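You operate a simulated robot arm through the tools that you are given. There is no shell and no other tool. Be economical: measure what you need, move in short steps, check, and stop when the job is done.

Carry out the task below with a simulated robot arm. There is one attempt and no reset: what you move stays moved.

## Task
Close up the blower and blow the hopper full at FAST.
Fine: blower knob in, filter knob tight and FAST set before the blower starts; blower off after.

Only the result counts: the job must be done as asked and must still hold three seconds after the hand-in. Knocking over, shifting, dropping, spilling or breaking anything else fails it.

## Robot
A 7-joint arm with a fingered hand, fixed in place. Base frame: the origin is at the foot of the arm, x ahead of it, y to its left, z up. Readings come in cm, degrees, newtons and seconds.
Its first joint turns from -115.0 to 115.0 degrees. Payload 3.1 kg.
Tool frame: the origin (TCP) lies between the finger pads and is the grasp point; the fingertips stand 2.2 cm ahead of it; z points along the fingers, y is the line along which they close. The gripper opens to 11.2 cm. The gripper's body begins 6 cm behind the TCP. The gripper is a hand of 3 fingers: y runs from the thumb to the fingers, the wrist lies at [0, 0, -21.8] in the tool frame.
Orientation is that of the tool frame in the base frame, as a unit quaternion [x, y, z, w]. With the fingers straight down and closing along the base's y, the tool's x points along the base's -x, its y along +y and its z along -z.

## Interface
- The arm moves only by the tool nudge_tool. Its argument "commands" is one flat list of numbers, 6 for each row, row after row: the shift along the tool's x, y, z in m, then the turn, a rotation vector about the tool's x, y, z in degrees. In form: [dx, dy, dz, rx, ry, rz, dx, dy, dz, rx, ry, rz, ...]. A call has 1 to 10 rows; each row shifts and turns the commanded pose from where the row before left it, along the tool's axes as they then stand. Each row takes 0.2 s and may step no farther than 5 cm and 8.6 degrees from the row before; otherwise, the whole call is refused. A pose out of reach is approached as far as the arm can. The call stops where the force on the tool passes 50 N (or 10 N more than at its start, if that is more) or the arm is blocked; 0.2 s more then pass. In this call time passes only in rows, and 0.2 s behind the last. The reply holds the time, the measured pose of the TCP, the force on the tool along the base axes, the opening and the grip force, in the units named above and with some noise, with the torque about the TCP (base axes, N m) and any sound that the robot's microphone picked up, and new pictures: "views" is both (left out), scene, wrist or none.
- Cameras (640 x 400 px; columns grow to the right, rows downward): "scene" is fixed at [4.75, 49.93, 157.96]; the picture's right is [-0.44, -0.90, 0.00], its down [-0.62, 0.31, -0.72] and it looks along [0.65, -0.32, -0.69] (base axes); focal length 268 px, centre (320, 200). "wrist" rides on the gripper at [6.6, 0.3, -8.1] in the tool frame; the picture's right is [-0.05, 1.00, 0.00], its down [-0.77, -0.04, -0.64] and it looks along [-0.63, -0.03, 0.77] (tool axes); focal length 275 px, centre (320, 200). There is no depth. A picture from a camera that has moved, and an enlarged one, comes with that camera's place and axes in the base frame and with its lens.
- move_column(by): slides the trunk up (or, below 0, down) by that many cm; the arm rides with it, the base frame stays. It gives what a move gives, with no picture.
- set_fingers(finger1, finger2, thumb_bend): sets how far each is bent, from 0 (flat) to 1 (curled in); at 0.3 the hand is open as for a grip, at 0.7 the pads meet at the TCP. One left out holds its place. A second passes; each finger stops where it meets its share of the squeeze, and holds until it gets a number again. It is the only way to open and close the hand. It gives what a move gives, with no picture; readings hold the bend of each and the force on the fingers (four entries, about 0 where the hand has none), thumb and palm.
- zoom(camera, box): a new picture of the part [left, top, right, bottom] of that camera's present view, enlarged. The clock stands still meanwhile.
- hand_in(): hands the job in; it is judged then, once.

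Work in short steps. Places have to be worked out from the pictures, the camera data and where the tool is seen: move nearer, look again, correct. Check each grasp and each placing, and mend what went wrong. You have 120 turns and 200 pictures in all, those below and enlarged ones among them. Open the gripper and draw the arm clear of the work before you hand the job in, unless the task says otherwise; then end with one line.

The tools are called after "Call:" as a command line: name --argument value ..., lists and objects as JSON in quotes. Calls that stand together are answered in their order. nudge_tool: Moves the arm, as the interface text tells. Its arguments: {"type":"object","properties":{"commands":{"type":"array","items":{"type":"number"}},"views":{"type":"string","enum":["both","scene","wrist","none"]}},"required":["commands"]} The other tools are called the same way: move_column (by) slides the trunk up or down; set_fingers (finger1, finger2, thumb_bend) moves the fingers one by one; zoom (camera, box) takes an enlarged picture of a part of a camera's view; hand_in () hands the job in.

At the start:

```text
time: 0.0
ee_pos: [35.68, 22.48, 134.95]
tool_rot: [0.001, 1.0, -0.001, 0.0]
contact_force: [0.0, 0.0, 0.0]
wrist_torque: [0.0, 0.03, 0.0]
width: 11.2
gripper_force: 0.0
shape: jaw
bend: [0.3, 0.3, 0.3]
finger forces: [0.0, 0.0, 0.0, 0.1, 0.0, 0.0]
trunk travel left (down, up): [-90.0, 9.0]
```

scene: 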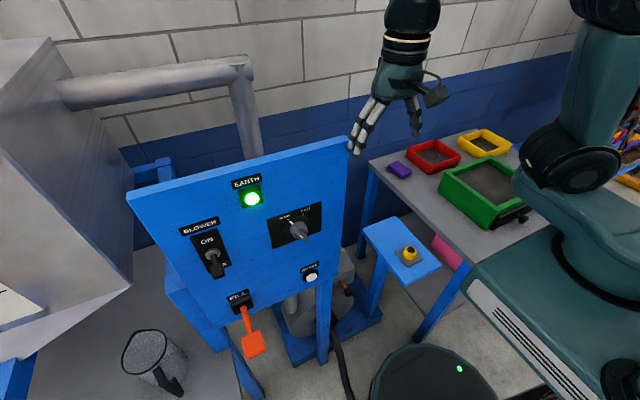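
wrist: 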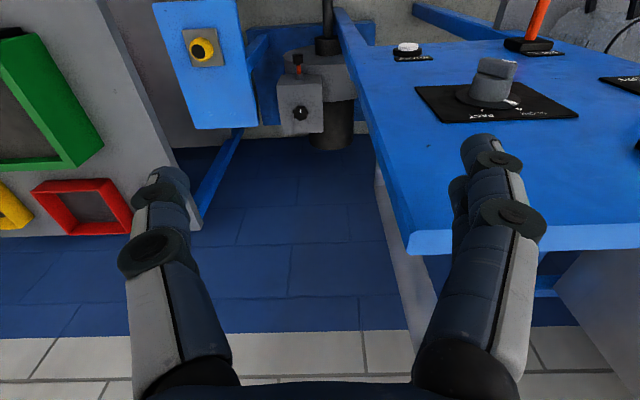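

I'll look closely at the panel and surrounding area first, before moving anything.

Call:
zoom --camera "scene" --box '[120, 130, 360, 280]'

Call:
zoom --camera "scene" --box '[200, 220, 440, 370]'

Call:
zoom --camera "scene" --box '[340, 120, 540, 245]'

Call:
zoom --camera "wrist" --box '[140, 0, 400, 162]'

Call:
zoom --camera "scene" --box '[0, 40, 260, 400]'

```text
2.67 times, centred on (240, 205) of scene
camera zoom: at [4.75, 49.93, 157.96], right [-0.44, -0.9, 0.0], down [-0.62, 0.31, -0.72], along [0.65, -0.32, -0.69], focal length 716 px, centre (533, 187)
```

zoom: 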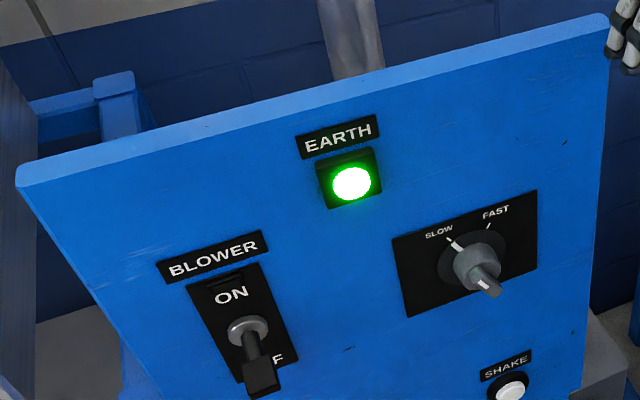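

```text
2.67 times, centred on (320, 295) of scene
camera zoom: at [4.75, 49.93, 157.96], right [-0.44, -0.9, 0.0], down [-0.62, 0.31, -0.72], along [0.65, -0.32, -0.69], focal length 716 px, centre (320, -53)
```

zoom: 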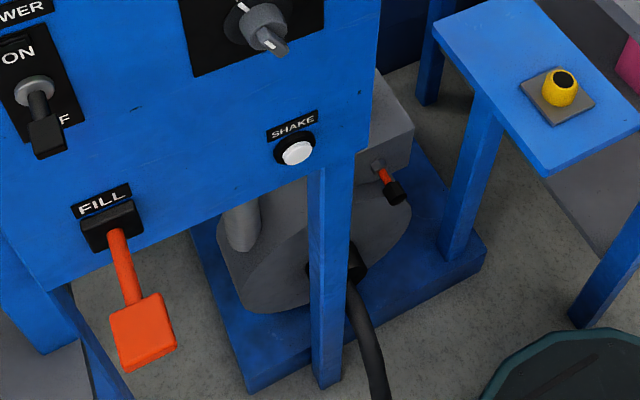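

```text
3.20 times, centred on (440, 182) of scene
camera zoom: at [4.75, 49.93, 157.96], right [-0.44, -0.9, 0.0], down [-0.62, 0.31, -0.72], along [0.65, -0.32, -0.69], focal length 859 px, centre (-64, 256)
```

zoom: 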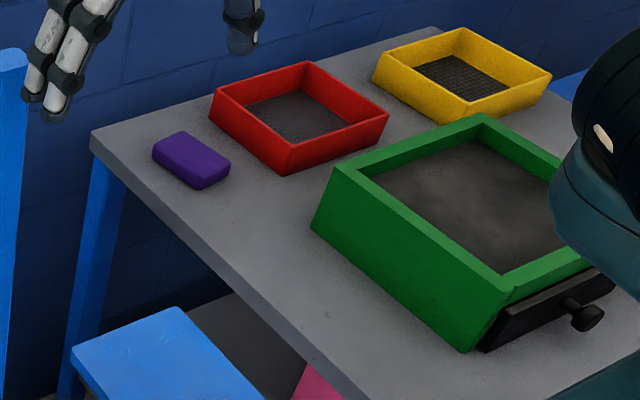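

```text
2.46 times, centred on (270, 81) of wrist
camera zoom: at [29.0, 22.71, 142.97], right [0.05, 1.0, 0.0], down [0.77, -0.04, 0.64], along [0.64, -0.03, -0.77], focal length 678 px, centre (443, 493)
```

zoom: 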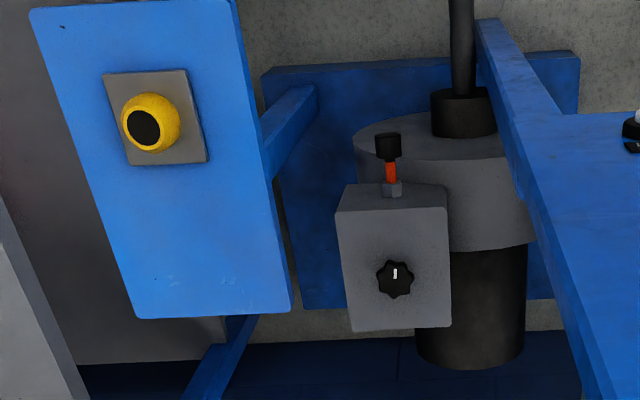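

```text
1.11 times, centred on (130, 220) of scene
camera zoom: at [4.75, 49.93, 157.96], right [-0.44, -0.9, 0.0], down [-0.62, 0.31, -0.72], along [0.65, -0.32, -0.69], focal length 298 px, centre (531, 178)
```

zoom: 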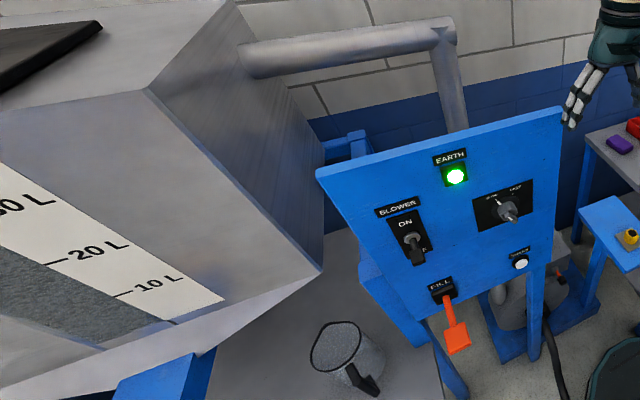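

Triangulating the two views puts the panel face at x≈40 (vertical, facing -x), the speed knob at about (38,38.5,116), and the grey filter/blower box low at about (47–60,16,58). I'll look at the hopper gauge and the knob details.

Call:
zoom --camera "scene" --box '[0, 150, 200, 400]'

Call:
zoom --camera "wrist" --box '[390, 0, 640, 156]'

Call:
zoom --camera "scene" --box '[320, 240, 384, 320]'

Call:
zoom --camera "wrist" --box '[260, 40, 340, 140]'

```text
1.60 times, centred on (100, 275) of scene
camera zoom: at [4.75, 49.93, 157.96], right [-0.44, -0.9, 0.0], down [-0.62, 0.31, -0.72], along [0.65, -0.32, -0.69], focal length 429 px, centre (672, 80)
```

zoom: 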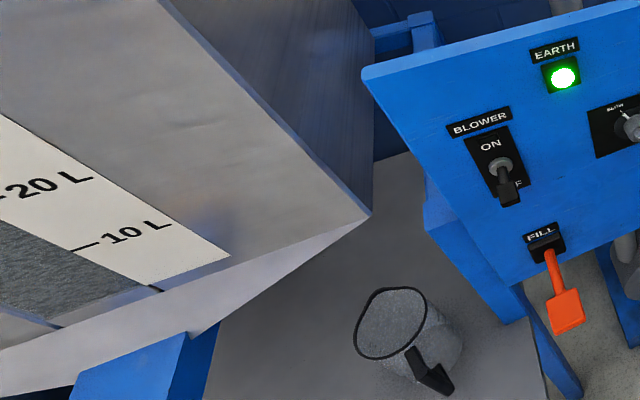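

```text
2.56 times, centred on (515, 78) of wrist
camera zoom: at [29.0, 22.71, 142.97], right [0.05, 1.0, 0.0], down [0.77, -0.04, 0.64], along [0.64, -0.03, -0.77], focal length 705 px, centre (-179, 512)
```

zoom: 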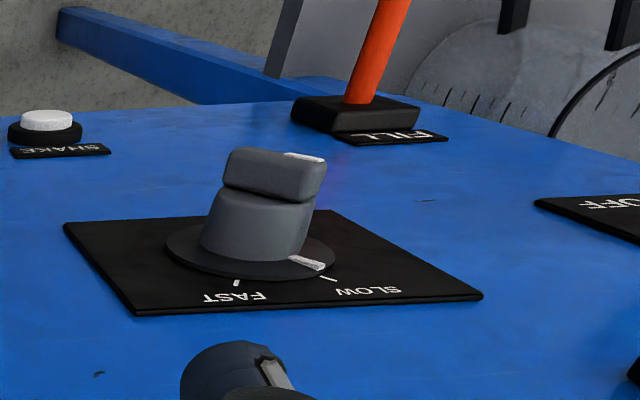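

```text
5.00 times, centred on (352, 280) of scene
camera zoom: at [4.75, 49.93, 157.96], right [-0.44, -0.9, 0.0], down [-0.62, 0.31, -0.72], along [0.65, -0.32, -0.69], focal length 1342 px, centre (160, -200)
```

zoom: 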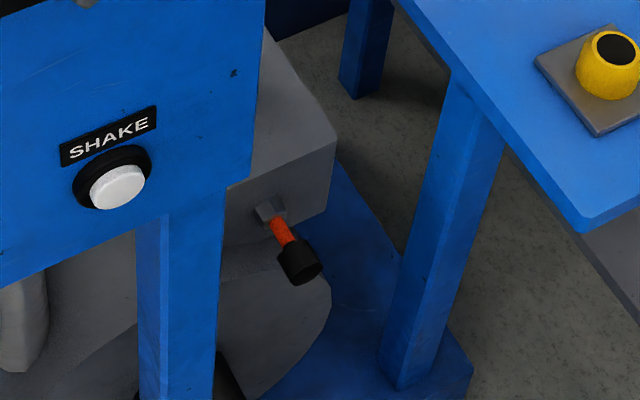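

```text
4.00 times, centred on (300, 90) of wrist
camera zoom: at [29.0, 22.71, 142.97], right [0.05, 1.0, 0.0], down [0.77, -0.04, 0.64], along [0.64, -0.03, -0.77], focal length 1101 px, centre (400, 640)
```

zoom: 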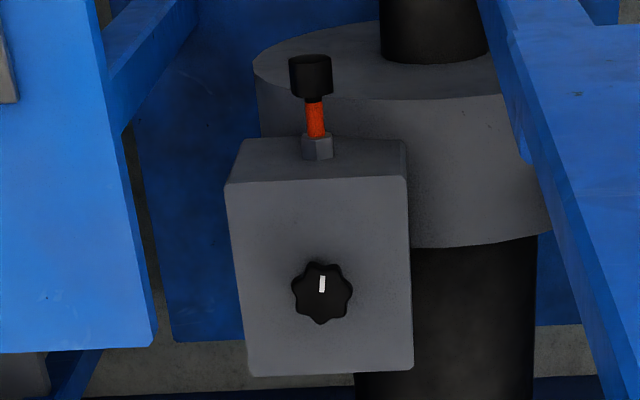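

The plunger (black cap on a red shaft) sticks out toward -x, and the star knob is on top of the box, in the gap between the panel (y>27) and the stand (y<7.5). I'll shift to y≈16, back to x≈34, and close the fingers for a slim push.

Call:
nudge_tool --commands '[0.01, -0.033, 0, 0, 0, 0, 0.01, -0.032, 0, 0, 0, 0]' --views "none"

Call:
set_fingers --finger1 0.68 --finger2 0.68 --thumb_bend 0.68

Call:
move_column --by -30

Call:
nudge_tool --commands '[0, 0, 0, 0, 0, 0]'

```text
time: 0.6
ee_pos: [33.56, 15.72, 135.04]
tool_rot: [0.001, 1.0, 0.0, 0.0]
contact_force: [-0.1, -1.3, 0.4]
wrist_torque: [0.01, -0.02, -0.03]
width: 11.21
gripper_force: 0.0
shape: jaw
bend: [0.3, 0.3, 0.3]
finger forces: [0.0, 0.0, 0.0, 0.0, 0.1, 0.1]
trunk travel left (down, up): [-90.0, 9.0]
```

```text
time: 1.6
ee_pos: [33.65, 15.96, 134.98]
tool_rot: [0.0, 1.0, 0.0, 0.0]
contact_force: [0.1, 0.0, 0.0]
wrist_torque: [-0.02, -0.01, -0.01]
width: 0.74
gripper_force: 0.1
shape: fingers
bend: [0.68, 0.68, 0.68]
finger forces: [0.0, 0.0, 0.1, 0.0, 0.0, 0.0]
trunk travel left (down, up): [-90.0, 9.0]
```

```text
time: 4.6
ee_pos: [33.64, 16.04, 104.98]
tool_rot: [0.001, 1.0, 0.0, 0.001]
contact_force: [0.5, 0.0, 0.3]
wrist_torque: [0.02, -0.02, -0.01]
width: 0.74
gripper_force: 0.0
shape: fingers
bend: [0.68, 0.68, 0.68]
finger forces: [0.0, 0.0, 0.1, 0.0, 0.0, 0.0]
trunk travel left (down, up): [-60.0, 39.0]
```

```text
time: 5.0
ee_pos: [33.65, 15.9, 104.99]
tool_rot: [0.002, 1.0, -0.001, 0.001]
contact_force: [0.3, -0.3, -0.1]
wrist_torque: [-0.01, -0.01, -0.03]
width: 0.75
gripper_force: 0.1
shape: fingers
bend: [0.68, 0.68, 0.68]
finger forces: [0.1, 0.0, 0.1, 0.1, 0.1, 0.0]
trunk travel left (down, up): [-60.0, 39.0]
camera wrist: at [27.02, 16.16, 113.03], right [0.05, 1.0, 0.0], down [0.77, -0.04, 0.64], along [0.64, -0.03, -0.77], focal length 275 px, centre (320, 200)
```

scene: 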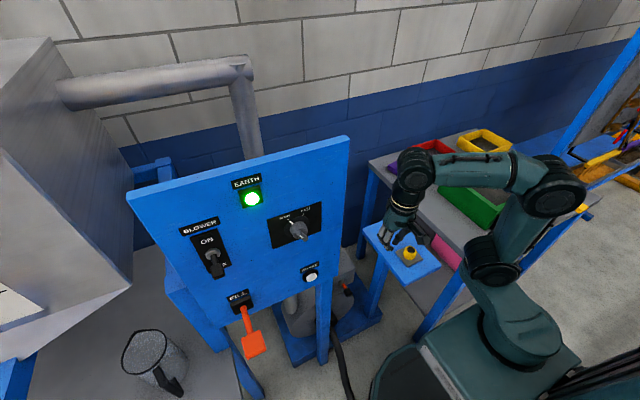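
wrist: 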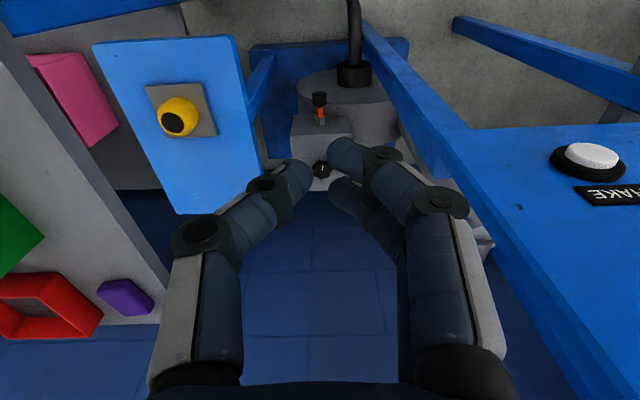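

The hand hangs cleanly between panel and stand. The star knob triangulates to about (64,14.5,57) and the plunger cap to (49,15,52). I'll check forward reach at this height, which is above the stand.

Call:
nudge_tool --commands '[-0.04, 0, 0, 0, 0, 0, -0.04, 0, 0, 0, 0, 0, -0.04, 0, 0, 0, 0, 0, -0.04, 0, 0, 0, 0, 0, -0.04, 0, 0, 0, 0, 0]'

```text
time: 6.2
ee_pos: [53.71, 15.76, 105.13]
tool_rot: [0.0, 1.0, 0.0, 0.0]
contact_force: [0.6, 1.3, 0.4]
wrist_torque: [-0.03, 0.04, -0.02]
width: 0.72
gripper_force: 0.1
shape: fingers
bend: [0.68, 0.68, 0.68]
finger forces: [0.0, 0.1, 0.0, 0.1, 0.0, 0.0]
trunk travel left (down, up): [-60.0, 39.0]
camera wrist: at [47.16, 16.1, 113.19], right [0.05, 1.0, 0.0], down [0.77, -0.04, 0.64], along [0.63, -0.03, -0.77], focal length 275 px, centre (320, 200)
```

scene: 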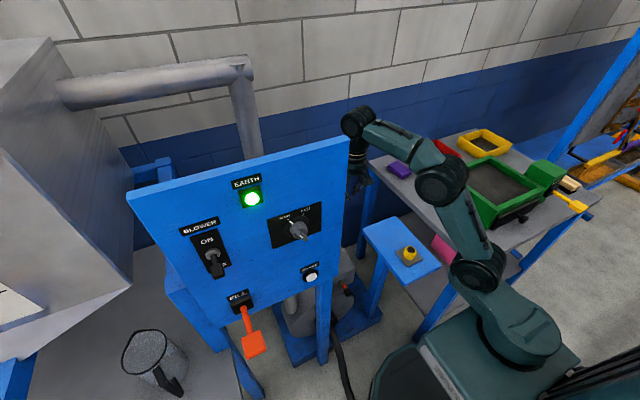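
wrist: 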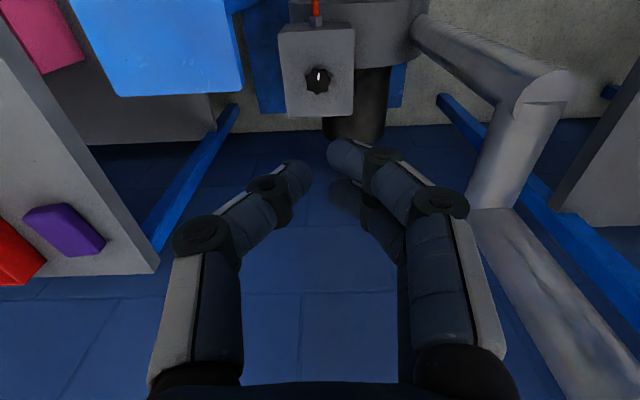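

Reach looks good; the star knob refines to ≈(62,15,60.4). I'll open the hand and descend with the arm itself (column fixed so the forearm stays above the stand), watching the views.

Call:
set_fingers --finger1 0.4 --finger2 0.4 --thumb_bend 0.4

Call:
nudge_tool --commands '[-0.04, 0, 0.02, 0, 0, 0, -0.03, 0, 0.03, 0, 0, 0, 0, 0, 0.04, 0, 0, 0, 0, 0, 0.04, 0, 0, 0]'

```text
time: 7.2
ee_pos: [53.7, 15.87, 105.31]
tool_rot: [0.001, 1.0, -0.001, 0.001]
contact_force: [0.1, -0.7, -0.2]
wrist_torque: [0.01, 0.03, 0.02]
width: 8.33
gripper_force: 0.1
shape: fingers
bend: [0.4, 0.4, 0.4]
finger forces: [0.1, 0.1, 0.0, 0.1, 0.0, 0.1]
trunk travel left (down, up): [-60.0, 39.0]
```

```text
time: 8.2
ee_pos: [60.52, 16.1, 91.8]
tool_rot: [0.001, 1.0, 0.0, -0.001]
contact_force: [0.1, 0.2, -0.2]
wrist_torque: [0.01, 0.0, -0.01]
width: 8.31
gripper_force: 0.0
shape: fingers
bend: [0.4, 0.4, 0.4]
finger forces: [0.1, 0.0, 0.0, 0.1, 0.1, 0.0]
trunk travel left (down, up): [-60.0, 39.0]
camera wrist: at [53.78, 16.23, 99.77], right [0.05, 1.0, 0.0], down [0.77, -0.04, 0.64], along [0.64, -0.03, -0.77], focal length 275 px, centre (320, 200)
```

scene: 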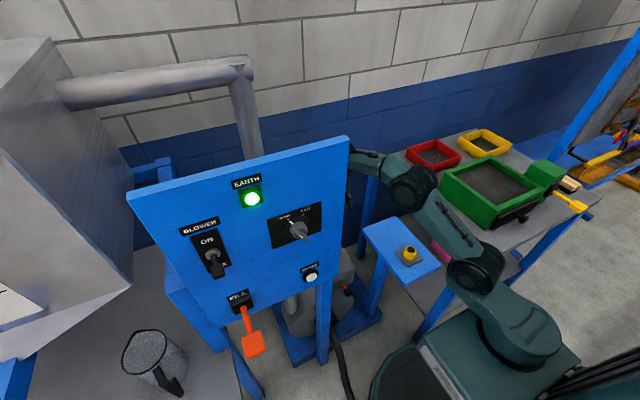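
wrist: 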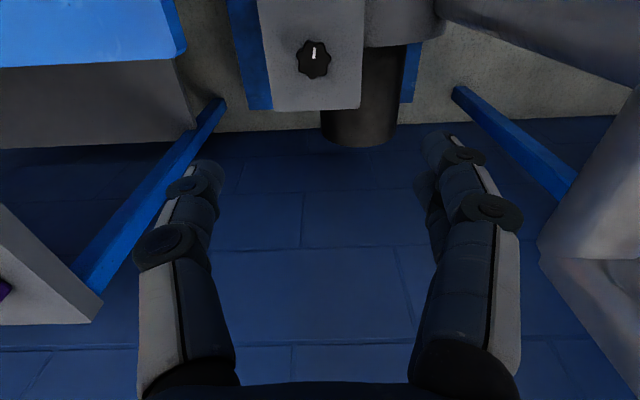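

Stand top refines to z≈77.5 with its edge at y≈6, so a nearly straight arm clears it. The arm is close to full stretch, so I'll lower the column 16 cm and check.

Call:
move_column --by -8

Call:
move_column --by -8

Call:
nudge_tool --commands '[0, 0, 0, 0, 0, 0]'

```text
time: 9.4
ee_pos: [60.39, 15.97, 83.72]
tool_rot: [0.0, 1.0, 0.0, 0.001]
contact_force: [-0.5, -0.2, 0.0]
wrist_torque: [-0.02, 0.01, -0.02]
width: 8.32
gripper_force: 0.0
shape: fingers
bend: [0.4, 0.4, 0.4]
finger forces: [0.0, 0.0, 0.0, 0.1, 0.1, 0.1]
trunk travel left (down, up): [-52.0, 47.0]
```

```text
time: 10.5
ee_pos: [60.38, 15.94, 75.85]
tool_rot: [0.001, 1.0, 0.0, 0.001]
contact_force: [-0.7, 0.0, 0.2]
wrist_torque: [0.0, 0.02, -0.01]
width: 8.31
gripper_force: 0.0
shape: fingers
bend: [0.4, 0.4, 0.4]
finger forces: [0.0, 0.0, 0.0, 0.0, 0.1, 0.0]
trunk travel left (down, up): [-44.0, 55.0]
```

```text
time: 10.9
ee_pos: [60.4, 15.85, 75.69]
tool_rot: [0.001, 1.0, 0.0, 0.0]
contact_force: [0.2, 0.5, 0.6]
wrist_torque: [0.02, -0.02, 0.0]
width: 8.34
gripper_force: 0.1
shape: fingers
bend: [0.4, 0.4, 0.4]
finger forces: [0.1, 0.0, 0.1, 0.0, 0.0, 0.0]
trunk travel left (down, up): [-44.0, 55.0]
camera wrist: at [53.72, 16.18, 83.86], right [0.05, 1.0, 0.0], down [0.77, -0.04, 0.64], along [0.64, -0.03, -0.77], focal length 275 px, centre (320, 200)
```

scene: 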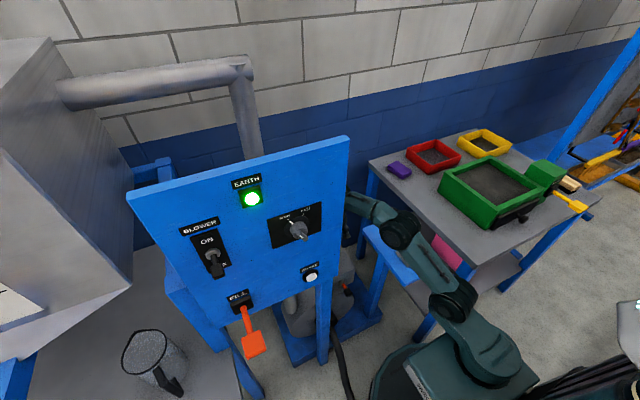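
wrist: 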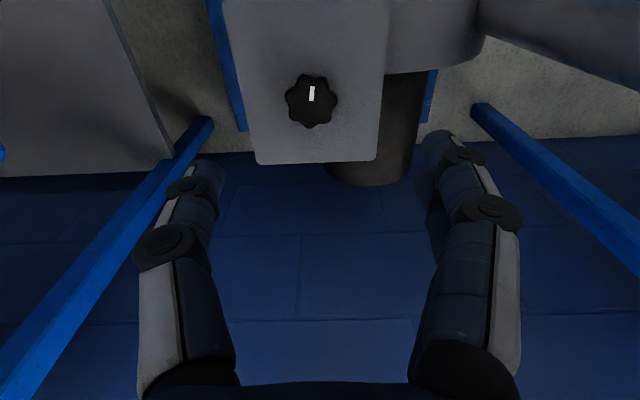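

Star knob sits near (62.5,15.1,59±1) and the forearm clears the stand. Next: shift over the knob and go down 9 cm for a refined look.

Call:
nudge_tool --commands '[-0.011, -0.004, 0.03, 0, 0, 0, -0.01, -0.004, 0.03, 0, 0, 0, 0, 0, 0.03, 0, 0, 0]'

```text
time: 11.7
ee_pos: [62.46, 15.05, 66.68]
tool_rot: [0.001, 1.0, 0.0, 0.001]
contact_force: [0.2, -0.8, 1.0]
wrist_torque: [-0.03, -0.03, 0.01]
width: 8.33
gripper_force: 0.0
shape: fingers
bend: [0.4, 0.4, 0.4]
finger forces: [0.0, 0.0, 0.1, 0.1, 0.0, 0.0]
trunk travel left (down, up): [-44.0, 55.0]
camera wrist: at [55.86, 15.42, 74.78], right [0.05, 1.0, 0.0], down [0.77, -0.04, 0.64], along [0.64, -0.03, -0.77], focal length 275 px, centre (320, 200)
```

scene: 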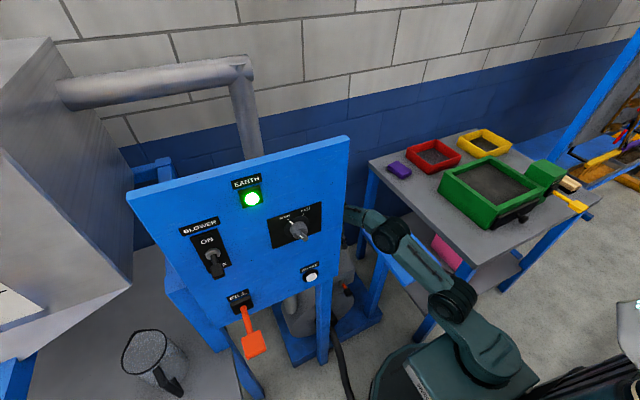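
wrist: 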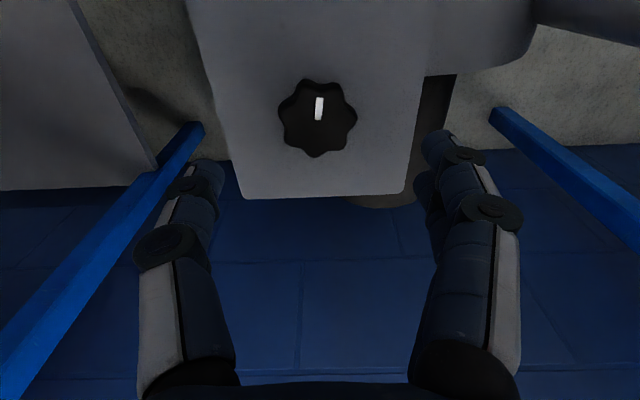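

Knob centre is now (62.6,15.0), top z≈59.1, diameter ≈4.6. I'll lower to TCP z≈60.1 and close the fingers on it.

Call:
nudge_tool --commands '[-0.001, 0, 0.033, 0, 0, 0, 0, 0, 0.033, 0, 0, 0]' --views "none"

Call:
set_fingers --finger1 0.6 --finger2 0.6 --thumb_bend 0.6

Call:
zoom --camera "wrist" --box '[140, 50, 500, 275]'

```text
time: 12.3
ee_pos: [62.6, 14.88, 60.04]
tool_rot: [0.0, 1.0, 0.0, 0.0]
contact_force: [-0.2, -0.5, 0.0]
wrist_torque: [-0.02, 0.02, -0.02]
width: 8.34
gripper_force: 0.1
shape: fingers
bend: [0.4, 0.4, 0.4]
finger forces: [0.0, 0.0, 0.0, 0.0, 0.1, 0.0]
trunk travel left (down, up): [-44.0, 55.0]
```

```text
time: 13.3
ee_pos: [62.57, 14.88, 60.19]
tool_rot: [0.001, 1.0, 0.001, 0.001]
contact_force: [-0.5, 1.3, 0.1]
wrist_torque: [-0.01, 0.01, 0.0]
width: 4.12
gripper_force: 5.8
shape: fingers
bend: [0.55, 0.54, 0.57]
finger forces: [2.7, 3.9, 0.0, 0.0, 4.9, 0.1]
trunk travel left (down, up): [-44.0, 55.0]
```

```text
1.78 times, centred on (320, 162) of wrist
camera zoom: at [55.91, 15.11, 68.2], right [0.05, 1.0, 0.0], down [0.77, -0.04, 0.64], along [0.64, -0.03, -0.77], focal length 489 px, centre (320, 267)
```

zoom: 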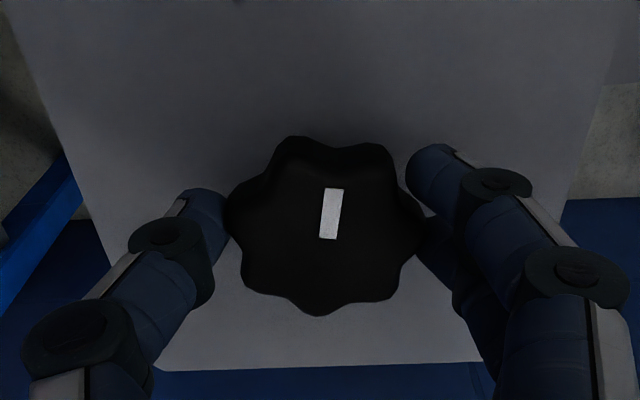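

Fingers hold the knob nicely. I'll squeeze a bit harder and turn clockwise (seen from above, +rz) 40°, watching torque.

Call:
set_fingers --finger1 0.7 --finger2 0.7 --thumb_bend 0.7

Call:
nudge_tool --commands '[0, 0, 0, 0, 0, 8, 0, 0, 0, 0, 0, 8, 0, 0, 0, 0, 0, 8, 0, 0, 0, 0, 0, 8, 0, 0, 0, 0, 0, 8]' --views "wrist"

```text
time: 14.3
ee_pos: [62.47, 14.92, 60.27]
tool_rot: [0.001, 1.0, 0.0, 0.001]
contact_force: [-2.7, 3.0, -1.6]
wrist_torque: [0.09, 0.03, 0.01]
width: 3.86
gripper_force: 15.3
shape: fingers
bend: [0.58, 0.55, 0.61]
finger forces: [7.7, 9.2, 0.0, 0.0, 13.9, 0.0]
trunk travel left (down, up): [-44.0, 55.0]
```

```text
time: 15.5
ee_pos: [62.58, 15.17, 60.12]
tool_rot: [0.343, 0.939, 0.0, 0.001]
contact_force: [-2.0, 6.0, -2.2]
wrist_torque: [0.13, 0.0, 0.07]
width: 3.85
gripper_force: 15.0
shape: fingers
bend: [0.58, 0.55, 0.61]
finger forces: [8.5, 9.0, 0.0, 0.0, 13.2, 0.0]
trunk travel left (down, up): [-44.0, 55.0]
camera wrist: at [57.71, 19.64, 68.22], right [0.68, 0.73, 0.0], down [0.56, -0.53, 0.64], along [0.47, -0.43, -0.77], focal length 275 px, centre (320, 200)
```

wrist: 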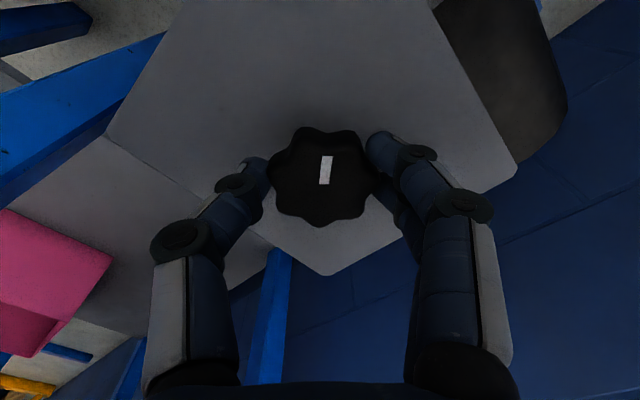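

The knob turns with the hand, clockwise from above, at low torque. Continue turning.

Call:
nudge_tool --commands '[0, 0, 0, 0, 0, 8, 0, 0, 0, 0, 0, 8, 0, 0, 0, 0, 0, 8, 0, 0, 0, 0, 0, 8, 0, 0, 0, 0, 0, 8]' --views "both"

```text
time: 16.7
ee_pos: [62.71, 15.31, 60.18]
tool_rot: [0.645, 0.765, 0.0, 0.001]
contact_force: [8.6, 13.3, -2.7]
wrist_torque: [0.28, -0.24, 0.09]
width: 3.9
gripper_force: 17.2
shape: fingers
bend: [0.57, 0.55, 0.62]
finger forces: [12.4, 10.9, 0.1, 0.1, 10.6, 0.0]
trunk travel left (down, up): [-44.0, 55.0]
camera wrist: at [61.8, 21.82, 68.23], right [0.99, 0.12, 0.0], down [0.09, -0.77, 0.64], along [0.08, -0.63, -0.77], focal length 275 px, centre (320, 200)
```

scene: 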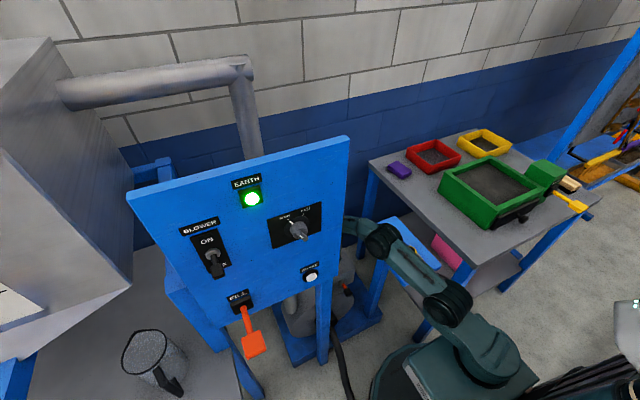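
wrist: 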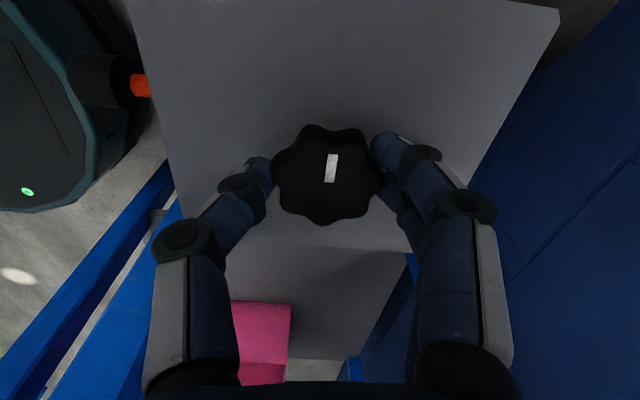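

Still turning freely; side load shows I'm ~3 mm off axis, so I correct and keep turning.

Call:
nudge_tool --commands '[0.003, 0.003, 0, 0, 0, 0, 0, 0, 0, 0, 0, 8, 0, 0, 0, 0, 0, 8, 0, 0, 0, 0, 0, 8, 0, 0, 0, 0, 0, 8, 0, 0, 0, 0, 0, 8]' --views "wrist"

```text
time: 18.1
ee_pos: [62.99, 15.39, 60.18]
tool_rot: [0.867, 0.498, 0.002, 0.0]
contact_force: [14.0, 5.2, 3.9]
wrist_torque: [0.08, -0.4, 0.09]
width: 3.94
gripper_force: 18.6
shape: fingers
bend: [0.58, 0.55, 0.63]
finger forces: [13.5, 11.3, 0.0, 0.0, 12.2, 0.1]
trunk travel left (down, up): [-44.0, 55.0]
camera wrist: at [66.53, 20.93, 68.2], right [0.84, -0.54, 0.0], down [-0.42, -0.65, 0.63], along [-0.34, -0.53, -0.77], focal length 275 px, centre (320, 200)
```

wrist: 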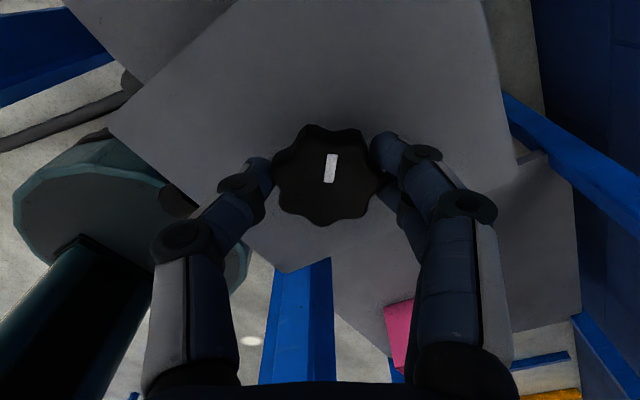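

Call:
nudge_tool --commands '[0, 0.003, 0, 0, 0, 0, 0, 0, 0, 0, 0, 8, 0, 0, 0, 0, 0, 8, 0, 0, 0, 0, 0, 8, 0, 0, 0, 0, 0, 8]' --views "wrist"

```text
time: 19.3
ee_pos: [63.28, 15.37, 60.19]
tool_rot: [0.971, 0.24, 0.001, 0.001]
contact_force: [16.1, 3.4, 2.8]
wrist_torque: [-0.03, -0.38, 0.09]
width: 3.91
gripper_force: 18.4
shape: fingers
bend: [0.58, 0.56, 0.63]
finger forces: [12.9, 8.9, 0.0, 0.0, 14.2, 0.0]
trunk travel left (down, up): [-44.0, 55.0]
camera wrist: at [69.19, 18.08, 68.22], right [0.42, -0.91, 0.0], down [-0.7, -0.33, 0.63], along [-0.57, -0.27, -0.77], focal length 275 px, centre (320, 200)
```

wrist: 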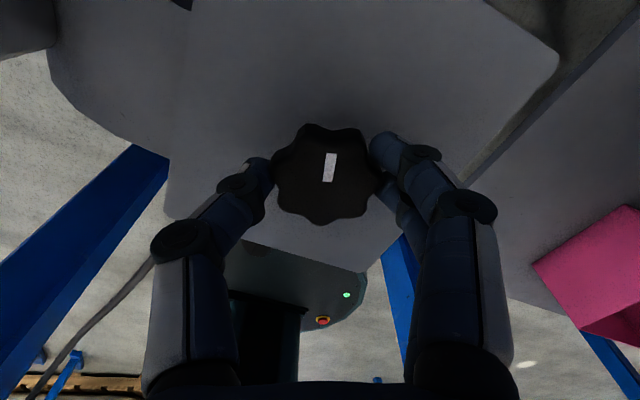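

Torque still small. Side force reached 16 N in x; I'll test which way relieves it.

Call:
nudge_tool --commands '[-0.0035, -0.002, 0, 0, 0, 0]' --views "none"

```text
time: 19.7
ee_pos: [62.81, 15.26, 60.23]
tool_rot: [0.971, 0.24, 0.005, 0.0]
contact_force: [25.8, 3.5, 5.4]
wrist_torque: [0.0, -0.57, 0.11]
width: 4.04
gripper_force: 18.3
shape: fingers
bend: [0.57, 0.56, 0.63]
finger forces: [14.4, 8.6, 0.1, 0.1, 13.3, 0.0]
trunk travel left (down, up): [-44.0, 55.0]
```

Relief is toward +x: the knob axis is really ≈(63.2,15.1). I'll release, recentre, unwind the hand and regrasp.

Call:
set_fingers --finger1 0.4 --finger2 0.4 --thumb_bend 0.4

Call:
nudge_tool --commands '[0, 0, -0.03, 0, 0, 0, 0, 0, 0, 0, 0, -8.5, 0, 0, 0, 0, 0, -8.5, 0, 0, 0, 0, 0, -8.5, 0, 0, 0, 0, 0, -8.5, 0, 0, 0, 0, 0, -8.5, 0, 0, 0, 0, 0, -8.5, 0, 0, 0, 0, 0, -8.5, 0, 0, 0, 0, 0, -8.5, 0, 0, 0, 0, 0, -8.5]' --views "none"

Call:
nudge_tool --commands '[0, 0, 0, 0, 0, -8.5, 0, 0, 0, 0, 0, -8.5, 0, 0, 0, 0, 0, -8.5, 0, 0, 0, 0, 0, -8.5, 0, 0, 0, 0, 0, -8.5, 0, 0, 0, 0, 0, -8.5, 0, 0, 0, 0, 0, -8.5, 0, 0, 0, 0, 0, -8.5, 0, 0, 0, 0, 0, -8.5]' --views "wrist"

```text
time: 20.7
ee_pos: [62.47, 15.31, 60.2]
tool_rot: [0.971, 0.241, 0.0, 0.0]
contact_force: [-1.0, 0.4, -0.5]
wrist_torque: [0.0, 0.0, -0.01]
width: 8.31
gripper_force: 0.1
shape: fingers
bend: [0.4, 0.4, 0.4]
finger forces: [0.0, 0.1, 0.0, 0.1, 0.0, 0.1]
trunk travel left (down, up): [-44.0, 55.0]
```

```text
time: 22.9
ee_pos: [62.55, 15.35, 63.28]
tool_rot: [0.612, 0.791, 0.001, 0.001]
contact_force: [-0.6, 0.1, -0.4]
wrist_torque: [-0.02, 0.02, -0.03]
width: 8.28
gripper_force: 0.0
shape: fingers
bend: [0.4, 0.4, 0.4]
finger forces: [0.0, 0.0, 0.0, 0.0, 0.0, 0.0]
trunk travel left (down, up): [-44.0, 55.0]
```

```text
time: 24.9
ee_pos: [62.65, 15.26, 63.12]
tool_rot: [-0.008, 1.0, 0.0, 0.002]
contact_force: [0.7, -0.5, 0.4]
wrist_torque: [0.02, -0.01, 0.0]
width: 8.33
gripper_force: 0.0
shape: fingers
bend: [0.4, 0.4, 0.4]
finger forces: [0.0, 0.0, 0.0, 0.0, 0.0, 0.0]
trunk travel left (down, up): [-44.0, 55.0]
camera wrist: at [56.05, 15.47, 71.22], right [0.03, 1.0, 0.0], down [0.77, -0.02, 0.64], along [0.64, -0.02, -0.77], focal length 275 px, centre (320, 200)
```

wrist: 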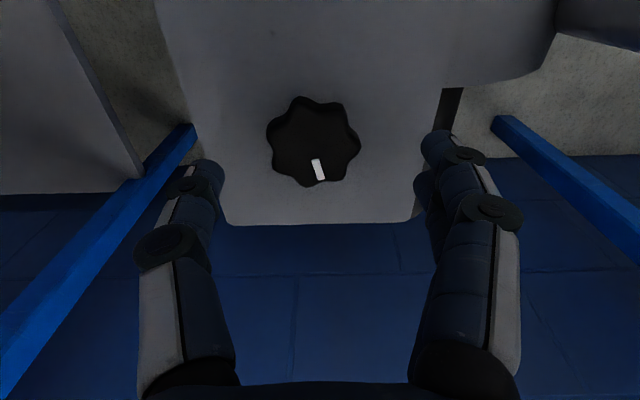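

Knob has turned ~160° (mark now opposite side). I'll unwind a further ~60°, recentre, lower and grip again.

Call:
nudge_tool --commands '[-0.005, -0.002, 0, 0, 0, 0, 0, 0, 0, 0, 0, -8.5, 0, 0, 0, 0, 0, -8.5, 0, 0, 0, 0, 0, -8.5, 0, 0, 0, 0, 0, -8.5, 0, 0, 0, 0, 0, -8.5, 0, 0, 0, 0, 0, -8.5, 0, 0, 0.03, 0, 0, 0]' --views "both"

Call:
set_fingers --finger1 0.7 --finger2 0.7 --thumb_bend 0.7

```text
time: 26.7
ee_pos: [63.09, 15.27, 60.19]
tool_rot: [-0.439, 0.898, -0.001, 0.002]
contact_force: [-0.3, -0.1, -0.2]
wrist_torque: [0.02, -0.02, 0.02]
width: 8.3
gripper_force: 0.1
shape: fingers
bend: [0.4, 0.4, 0.4]
finger forces: [0.0, 0.1, 0.0, 0.0, 0.1, 0.1]
trunk travel left (down, up): [-44.0, 55.0]
camera wrist: at [58.82, 10.16, 68.2], right [-0.76, 0.65, 0.0], down [0.5, 0.59, 0.64], along [0.42, 0.48, -0.77], focal length 275 px, centre (320, 200)
```

scene: 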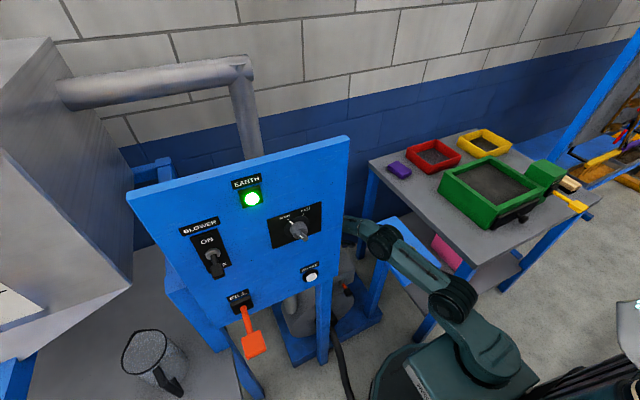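
wrist: 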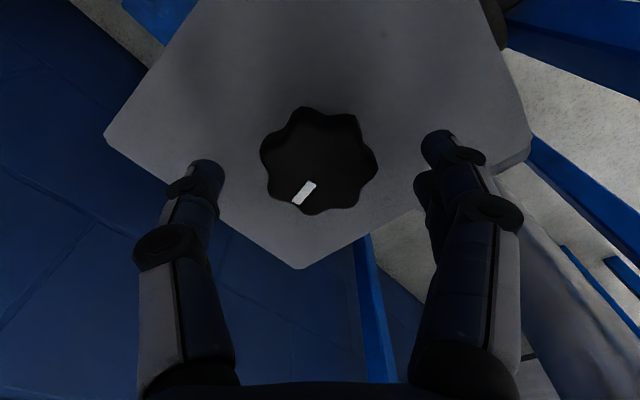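

```text
time: 27.7
ee_pos: [63.03, 15.27, 60.19]
tool_rot: [-0.437, 0.899, 0.0, 0.001]
contact_force: [1.8, 1.6, -0.5]
wrist_torque: [0.03, 0.01, -0.04]
width: 4.19
gripper_force: 15.4
shape: fingers
bend: [0.57, 0.58, 0.6]
finger forces: [8.4, 6.9, 0.0, 0.0, 15.7, 0.0]
trunk travel left (down, up): [-44.0, 55.0]
```

Good centred grip. Turning clockwise 80° further.

Call:
nudge_tool --commands '[0, 0, 0, 0, 0, 8, 0, 0, 0, 0, 0, 8, 0, 0, 0, 0, 0, 8, 0, 0, 0, 0, 0, 8, 0, 0, 0, 0, 0, 8, 0, 0, 0, 0, 0, 8, 0, 0, 0, 0, 0, 8, 0, 0, 0, 0, 0, 8, 0, 0, 0, 0, 0, 8]' --views "wrist"

```text
time: 29.7
ee_pos: [62.96, 15.26, 60.32]
tool_rot: [0.175, 0.985, 0.001, 0.0]
contact_force: [-4.2, 1.7, 8.8]
wrist_torque: [-0.01, 0.1, 0.57]
width: 3.91
gripper_force: 19.0
shape: fingers
bend: [0.6, 0.6, 0.61]
finger forces: [13.6, 8.5, 0.0, 0.0, 16.7, 0.0]
trunk travel left (down, up): [-44.0, 55.0]
camera wrist: at [56.85, 17.69, 68.36], right [0.39, 0.92, 0.0], down [0.71, -0.3, 0.64], along [0.59, -0.25, -0.77], focal length 275 px, centre (320, 200)
```

wrist: 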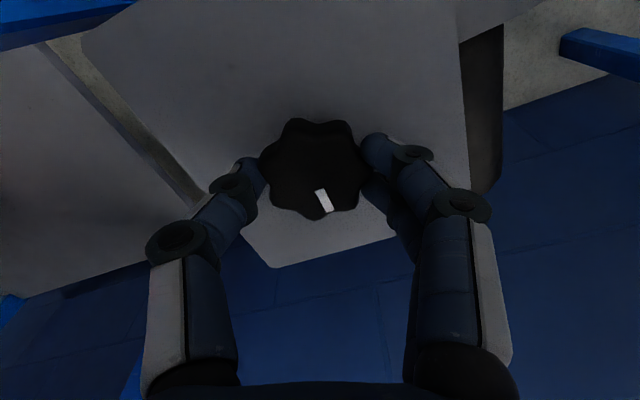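

Torque jumped to 0.57 N·m and the knob began slipping in the fingers after ~15° — it appears to be at its stop. I'll give one more firm turn to confirm.

Call:
set_fingers --finger1 0.85 --finger2 0.85 --thumb_bend 0.85

Call:
nudge_tool --commands '[0, 0, 0, 0, 0, 8, 0, 0, 0, 0, 0, 8, 0, 0, 0, 0, 0, 8]' --views "wrist"

```text
time: 30.7
ee_pos: [63.02, 15.13, 60.28]
tool_rot: [0.175, 0.985, -0.001, 0.0]
contact_force: [-11.2, -0.8, 5.0]
wrist_torque: [0.07, 0.18, 0.26]
width: 3.87
gripper_force: 27.4
shape: fingers
bend: [0.61, 0.6, 0.62]
finger forces: [16.8, 11.0, 0.0, 0.0, 27.1, 0.1]
trunk travel left (down, up): [-44.0, 55.0]
```

```text
time: 31.5
ee_pos: [63.24, 14.98, 60.39]
tool_rot: [0.377, 0.926, 0.003, 0.002]
contact_force: [7.0, -13.8, 9.6]
wrist_torque: [-0.26, -0.18, 0.61]
width: 3.94
gripper_force: 27.5
shape: fingers
bend: [0.61, 0.62, 0.62]
finger forces: [14.1, 13.1, 0.1, 0.0, 28.1, 0.0]
trunk travel left (down, up): [-44.0, 55.0]
camera wrist: at [58.68, 19.66, 68.38], right [0.73, 0.68, 0.01], down [0.52, -0.57, 0.64], along [0.44, -0.46, -0.77], focal length 275 px, centre (320, 200)
```

wrist: 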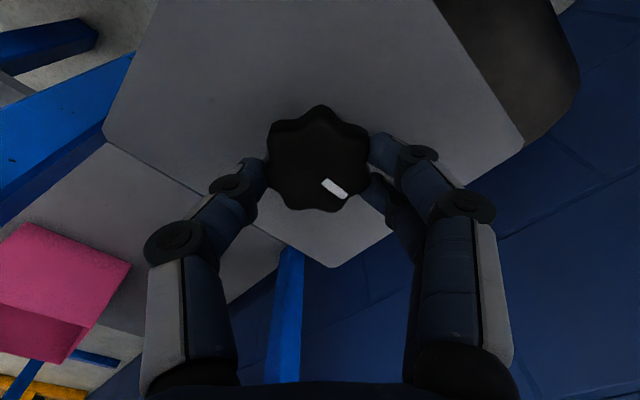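

Again slipping at ~0.6 N·m. One more hard-grip test to see whether the mark still advances.

Call:
set_fingers --finger1 0.45 --finger2 0.45 --thumb_bend 0.45

Call:
nudge_tool --commands '[0, 0, 0, 0, 0, -8, 0, 0, 0, 0, 0, -8, 0, 0, 0, 0, 0, -8, 0, 0, 0, 0, 0, -8, 0, 0, 0, 0, 0, -8, 0, 0, 0, 0, 0, -8]' --views "wrist"

Call:
set_fingers --finger1 1.0 --finger2 1.0 --thumb_bend 1.0

Call:
nudge_tool --commands '[0, 0, 0, 0, 0, 8, 0, 0, 0, 0, 0, 8, 0, 0, 0, 0, 0, 8, 0, 0, 0, 0, 0, 8]' --views "wrist"

```text
time: 32.5
ee_pos: [63.12, 15.19, 60.14]
tool_rot: [0.376, 0.927, 0.001, 0.001]
contact_force: [-0.8, -0.2, -0.3]
wrist_torque: [-0.01, 0.01, 0.02]
width: 6.89
gripper_force: 0.0
shape: fingers
bend: [0.45, 0.45, 0.45]
finger forces: [0.0, 0.0, 0.0, 0.0, 0.1, 0.0]
trunk travel left (down, up): [-44.0, 55.0]
```

```text
time: 33.9
ee_pos: [63.12, 15.34, 60.17]
tool_rot: [-0.035, 0.999, 0.0, 0.001]
contact_force: [-0.7, 0.0, 0.8]
wrist_torque: [0.03, -0.01, 0.0]
width: 6.89
gripper_force: 0.0
shape: fingers
bend: [0.45, 0.45, 0.45]
finger forces: [0.1, 0.1, 0.0, 0.0, 0.0, 0.1]
trunk travel left (down, up): [-44.0, 55.0]
camera wrist: at [56.5, 14.99, 68.19], right [-0.02, 1.0, 0.0], down [0.77, 0.02, 0.64], along [0.64, 0.02, -0.77], focal length 275 px, centre (320, 200)
```

wrist: 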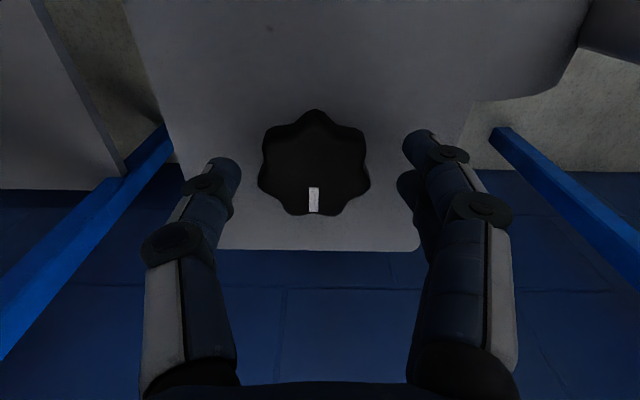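

```text
time: 34.9
ee_pos: [63.09, 15.17, 60.1]
tool_rot: [-0.034, 0.999, 0.001, -0.001]
contact_force: [1.4, -4.2, -4.5]
wrist_torque: [0.33, 0.02, 0.07]
width: 4.1
gripper_force: 24.6
shape: fingers
bend: [0.58, 0.59, 0.6]
finger forces: [12.6, 12.2, 0.0, 0.1, 24.7, 0.0]
trunk travel left (down, up): [-44.0, 55.0]
```

```text
time: 35.9
ee_pos: [63.29, 14.99, 60.29]
tool_rot: [0.244, 0.97, 0.002, 0.001]
contact_force: [9.8, -12.2, 8.1]
wrist_torque: [-0.13, -0.21, 0.7]
width: 3.96
gripper_force: 28.4
shape: fingers
bend: [0.58, 0.6, 0.6]
finger forces: [14.6, 13.0, 0.1, 0.0, 28.8, 0.0]
trunk travel left (down, up): [-44.0, 55.0]
camera wrist: at [57.62, 18.27, 68.34], right [0.51, 0.86, 0.0], down [0.66, -0.4, 0.64], along [0.55, -0.33, -0.77], focal length 275 px, centre (320, 200)
```

wrist: 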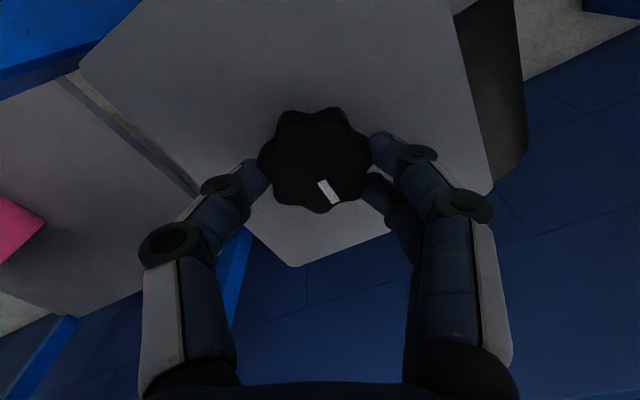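

The mark stays at the same stop (180° from start): filter knob is tight. I'll release, straighten, rise, and move back toward the plunger with the column raised for elbow clearance.

Call:
set_fingers --finger1 0.4 --finger2 0.4 --thumb_bend 0.4

Call:
nudge_tool --commands '[0, 0, -0.04, 0, 0, 0, 0, 0, -0.04, 0, 0, -7, 0, 0, -0.04, 0, 0, -7, 0, 0, 0, 0, 0, -7, 0, 0, 0, 0, 0, -7]' --views "none"

Call:
move_column --by 18

Call:
nudge_tool --commands '[0.04, 0, 0, 0, 0, 0, 0.04, 0, 0, 0, 0, 0, 0.04, 0, 0, 0, 0, 0, 0.04, 0, 0, 0, 0, 0, 0.04, 0, 0, 0, 0, 0]'

```text
time: 36.9
ee_pos: [63.16, 15.14, 60.29]
tool_rot: [0.243, 0.97, 0.0, -0.001]
contact_force: [-0.6, 0.2, -0.3]
wrist_torque: [-0.01, -0.01, 0.01]
width: 8.3
gripper_force: 0.1
shape: fingers
bend: [0.4, 0.4, 0.4]
finger forces: [0.1, 0.0, 0.0, 0.0, 0.0, 0.1]
trunk travel left (down, up): [-44.0, 55.0]
```

```text
time: 38.1
ee_pos: [63.19, 15.16, 72.35]
tool_rot: [0.0, 1.0, 0.0, 0.001]
contact_force: [-0.5, 0.0, 0.7]
wrist_torque: [-0.01, 0.02, 0.01]
width: 8.32
gripper_force: 0.0
shape: fingers
bend: [0.4, 0.4, 0.4]
finger forces: [0.1, 0.0, 0.0, 0.0, 0.1, 0.0]
trunk travel left (down, up): [-44.0, 55.0]
```

```text
time: 40.1
ee_pos: [63.19, 15.24, 90.25]
tool_rot: [0.0, 1.0, 0.0, 0.002]
contact_force: [0.0, 0.6, 0.5]
wrist_torque: [-0.02, 0.02, 0.02]
width: 8.33
gripper_force: 0.1
shape: fingers
bend: [0.4, 0.4, 0.4]
finger forces: [0.0, 0.1, 0.0, 0.0, 0.0, 0.0]
trunk travel left (down, up): [-62.0, 37.0]
```

```text
time: 41.3
ee_pos: [43.26, 15.59, 90.32]
tool_rot: [0.001, 1.0, 0.0, 0.002]
contact_force: [0.2, 0.4, 0.2]
wrist_torque: [-0.01, 0.0, 0.0]
width: 8.32
gripper_force: 0.1
shape: fingers
bend: [0.4, 0.4, 0.4]
finger forces: [0.0, 0.1, 0.0, 0.0, 0.0, 0.1]
trunk travel left (down, up): [-62.0, 37.0]
camera wrist: at [36.61, 15.81, 98.4], right [0.05, 1.0, 0.0], down [0.77, -0.04, 0.64], along [0.64, -0.03, -0.77], focal length 275 px, centre (320, 200)
```

scene: 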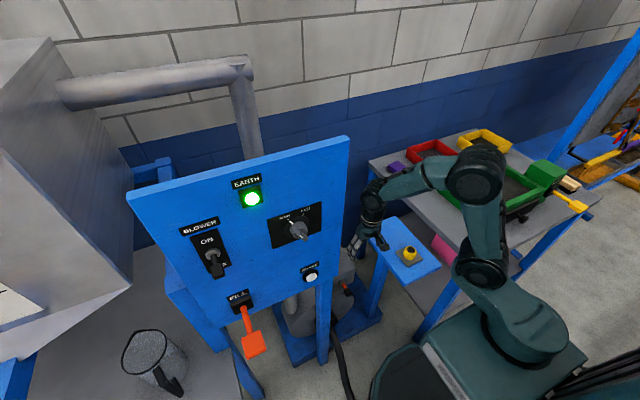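
wrist: 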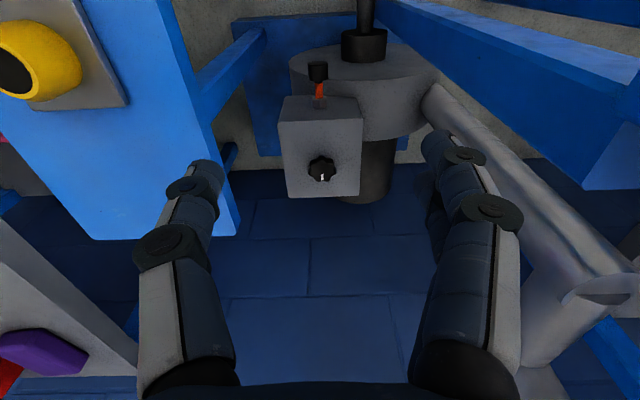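

Cap is at ≈(48.7,15.3,52.8), box front face x≈54.4. Closing the fingers, backing to x≈41.5, and descending in stages.

Call:
set_fingers --finger1 0.7 --finger2 0.7 --thumb_bend 0.7

Call:
nudge_tool --commands '[0.018, 0, 0.02, 0, 0, 0, 0, 0, 0.04, 0, 0, 0, 0, 0, 0.04, 0, 0, 0, 0, 0, 0.04, 0, 0, 0, 0, 0, 0.04, 0, 0, 0, 0, 0, 0.04, 0, 0, 0]'

```text
time: 42.3
ee_pos: [43.29, 15.61, 90.27]
tool_rot: [0.001, 1.0, 0.0, 0.001]
contact_force: [0.6, 0.0, -0.3]
wrist_torque: [0.0, -0.01, -0.02]
width: 0.27
gripper_force: 0.0
shape: fingers
bend: [0.7, 0.7, 0.7]
finger forces: [0.1, 0.0, 0.0, 0.0, 0.1, 0.0]
trunk travel left (down, up): [-62.0, 37.0]
```

```text
time: 43.7
ee_pos: [41.18, 15.35, 67.99]
tool_rot: [0.0, 1.0, 0.0, 0.001]
contact_force: [-0.4, 0.3, 0.0]
wrist_torque: [0.01, 0.01, 0.0]
width: 0.28
gripper_force: 0.2
shape: fingers
bend: [0.7, 0.7, 0.7]
finger forces: [0.0, 0.0, 0.0, 0.0, 0.0, 0.0]
trunk travel left (down, up): [-62.0, 37.0]
camera wrist: at [34.49, 15.59, 76.09], right [0.05, 1.0, 0.0], down [0.77, -0.04, 0.64], along [0.64, -0.03, -0.77], focal length 275 px, centre (320, 200)
```

scene: 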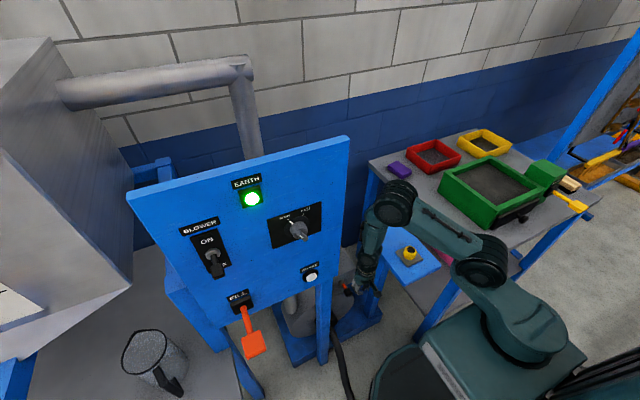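
wrist: 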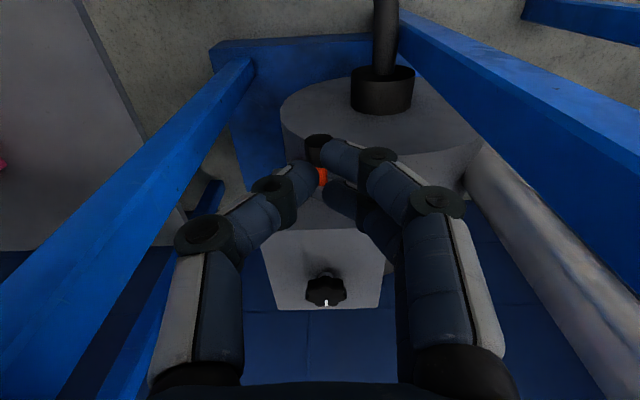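

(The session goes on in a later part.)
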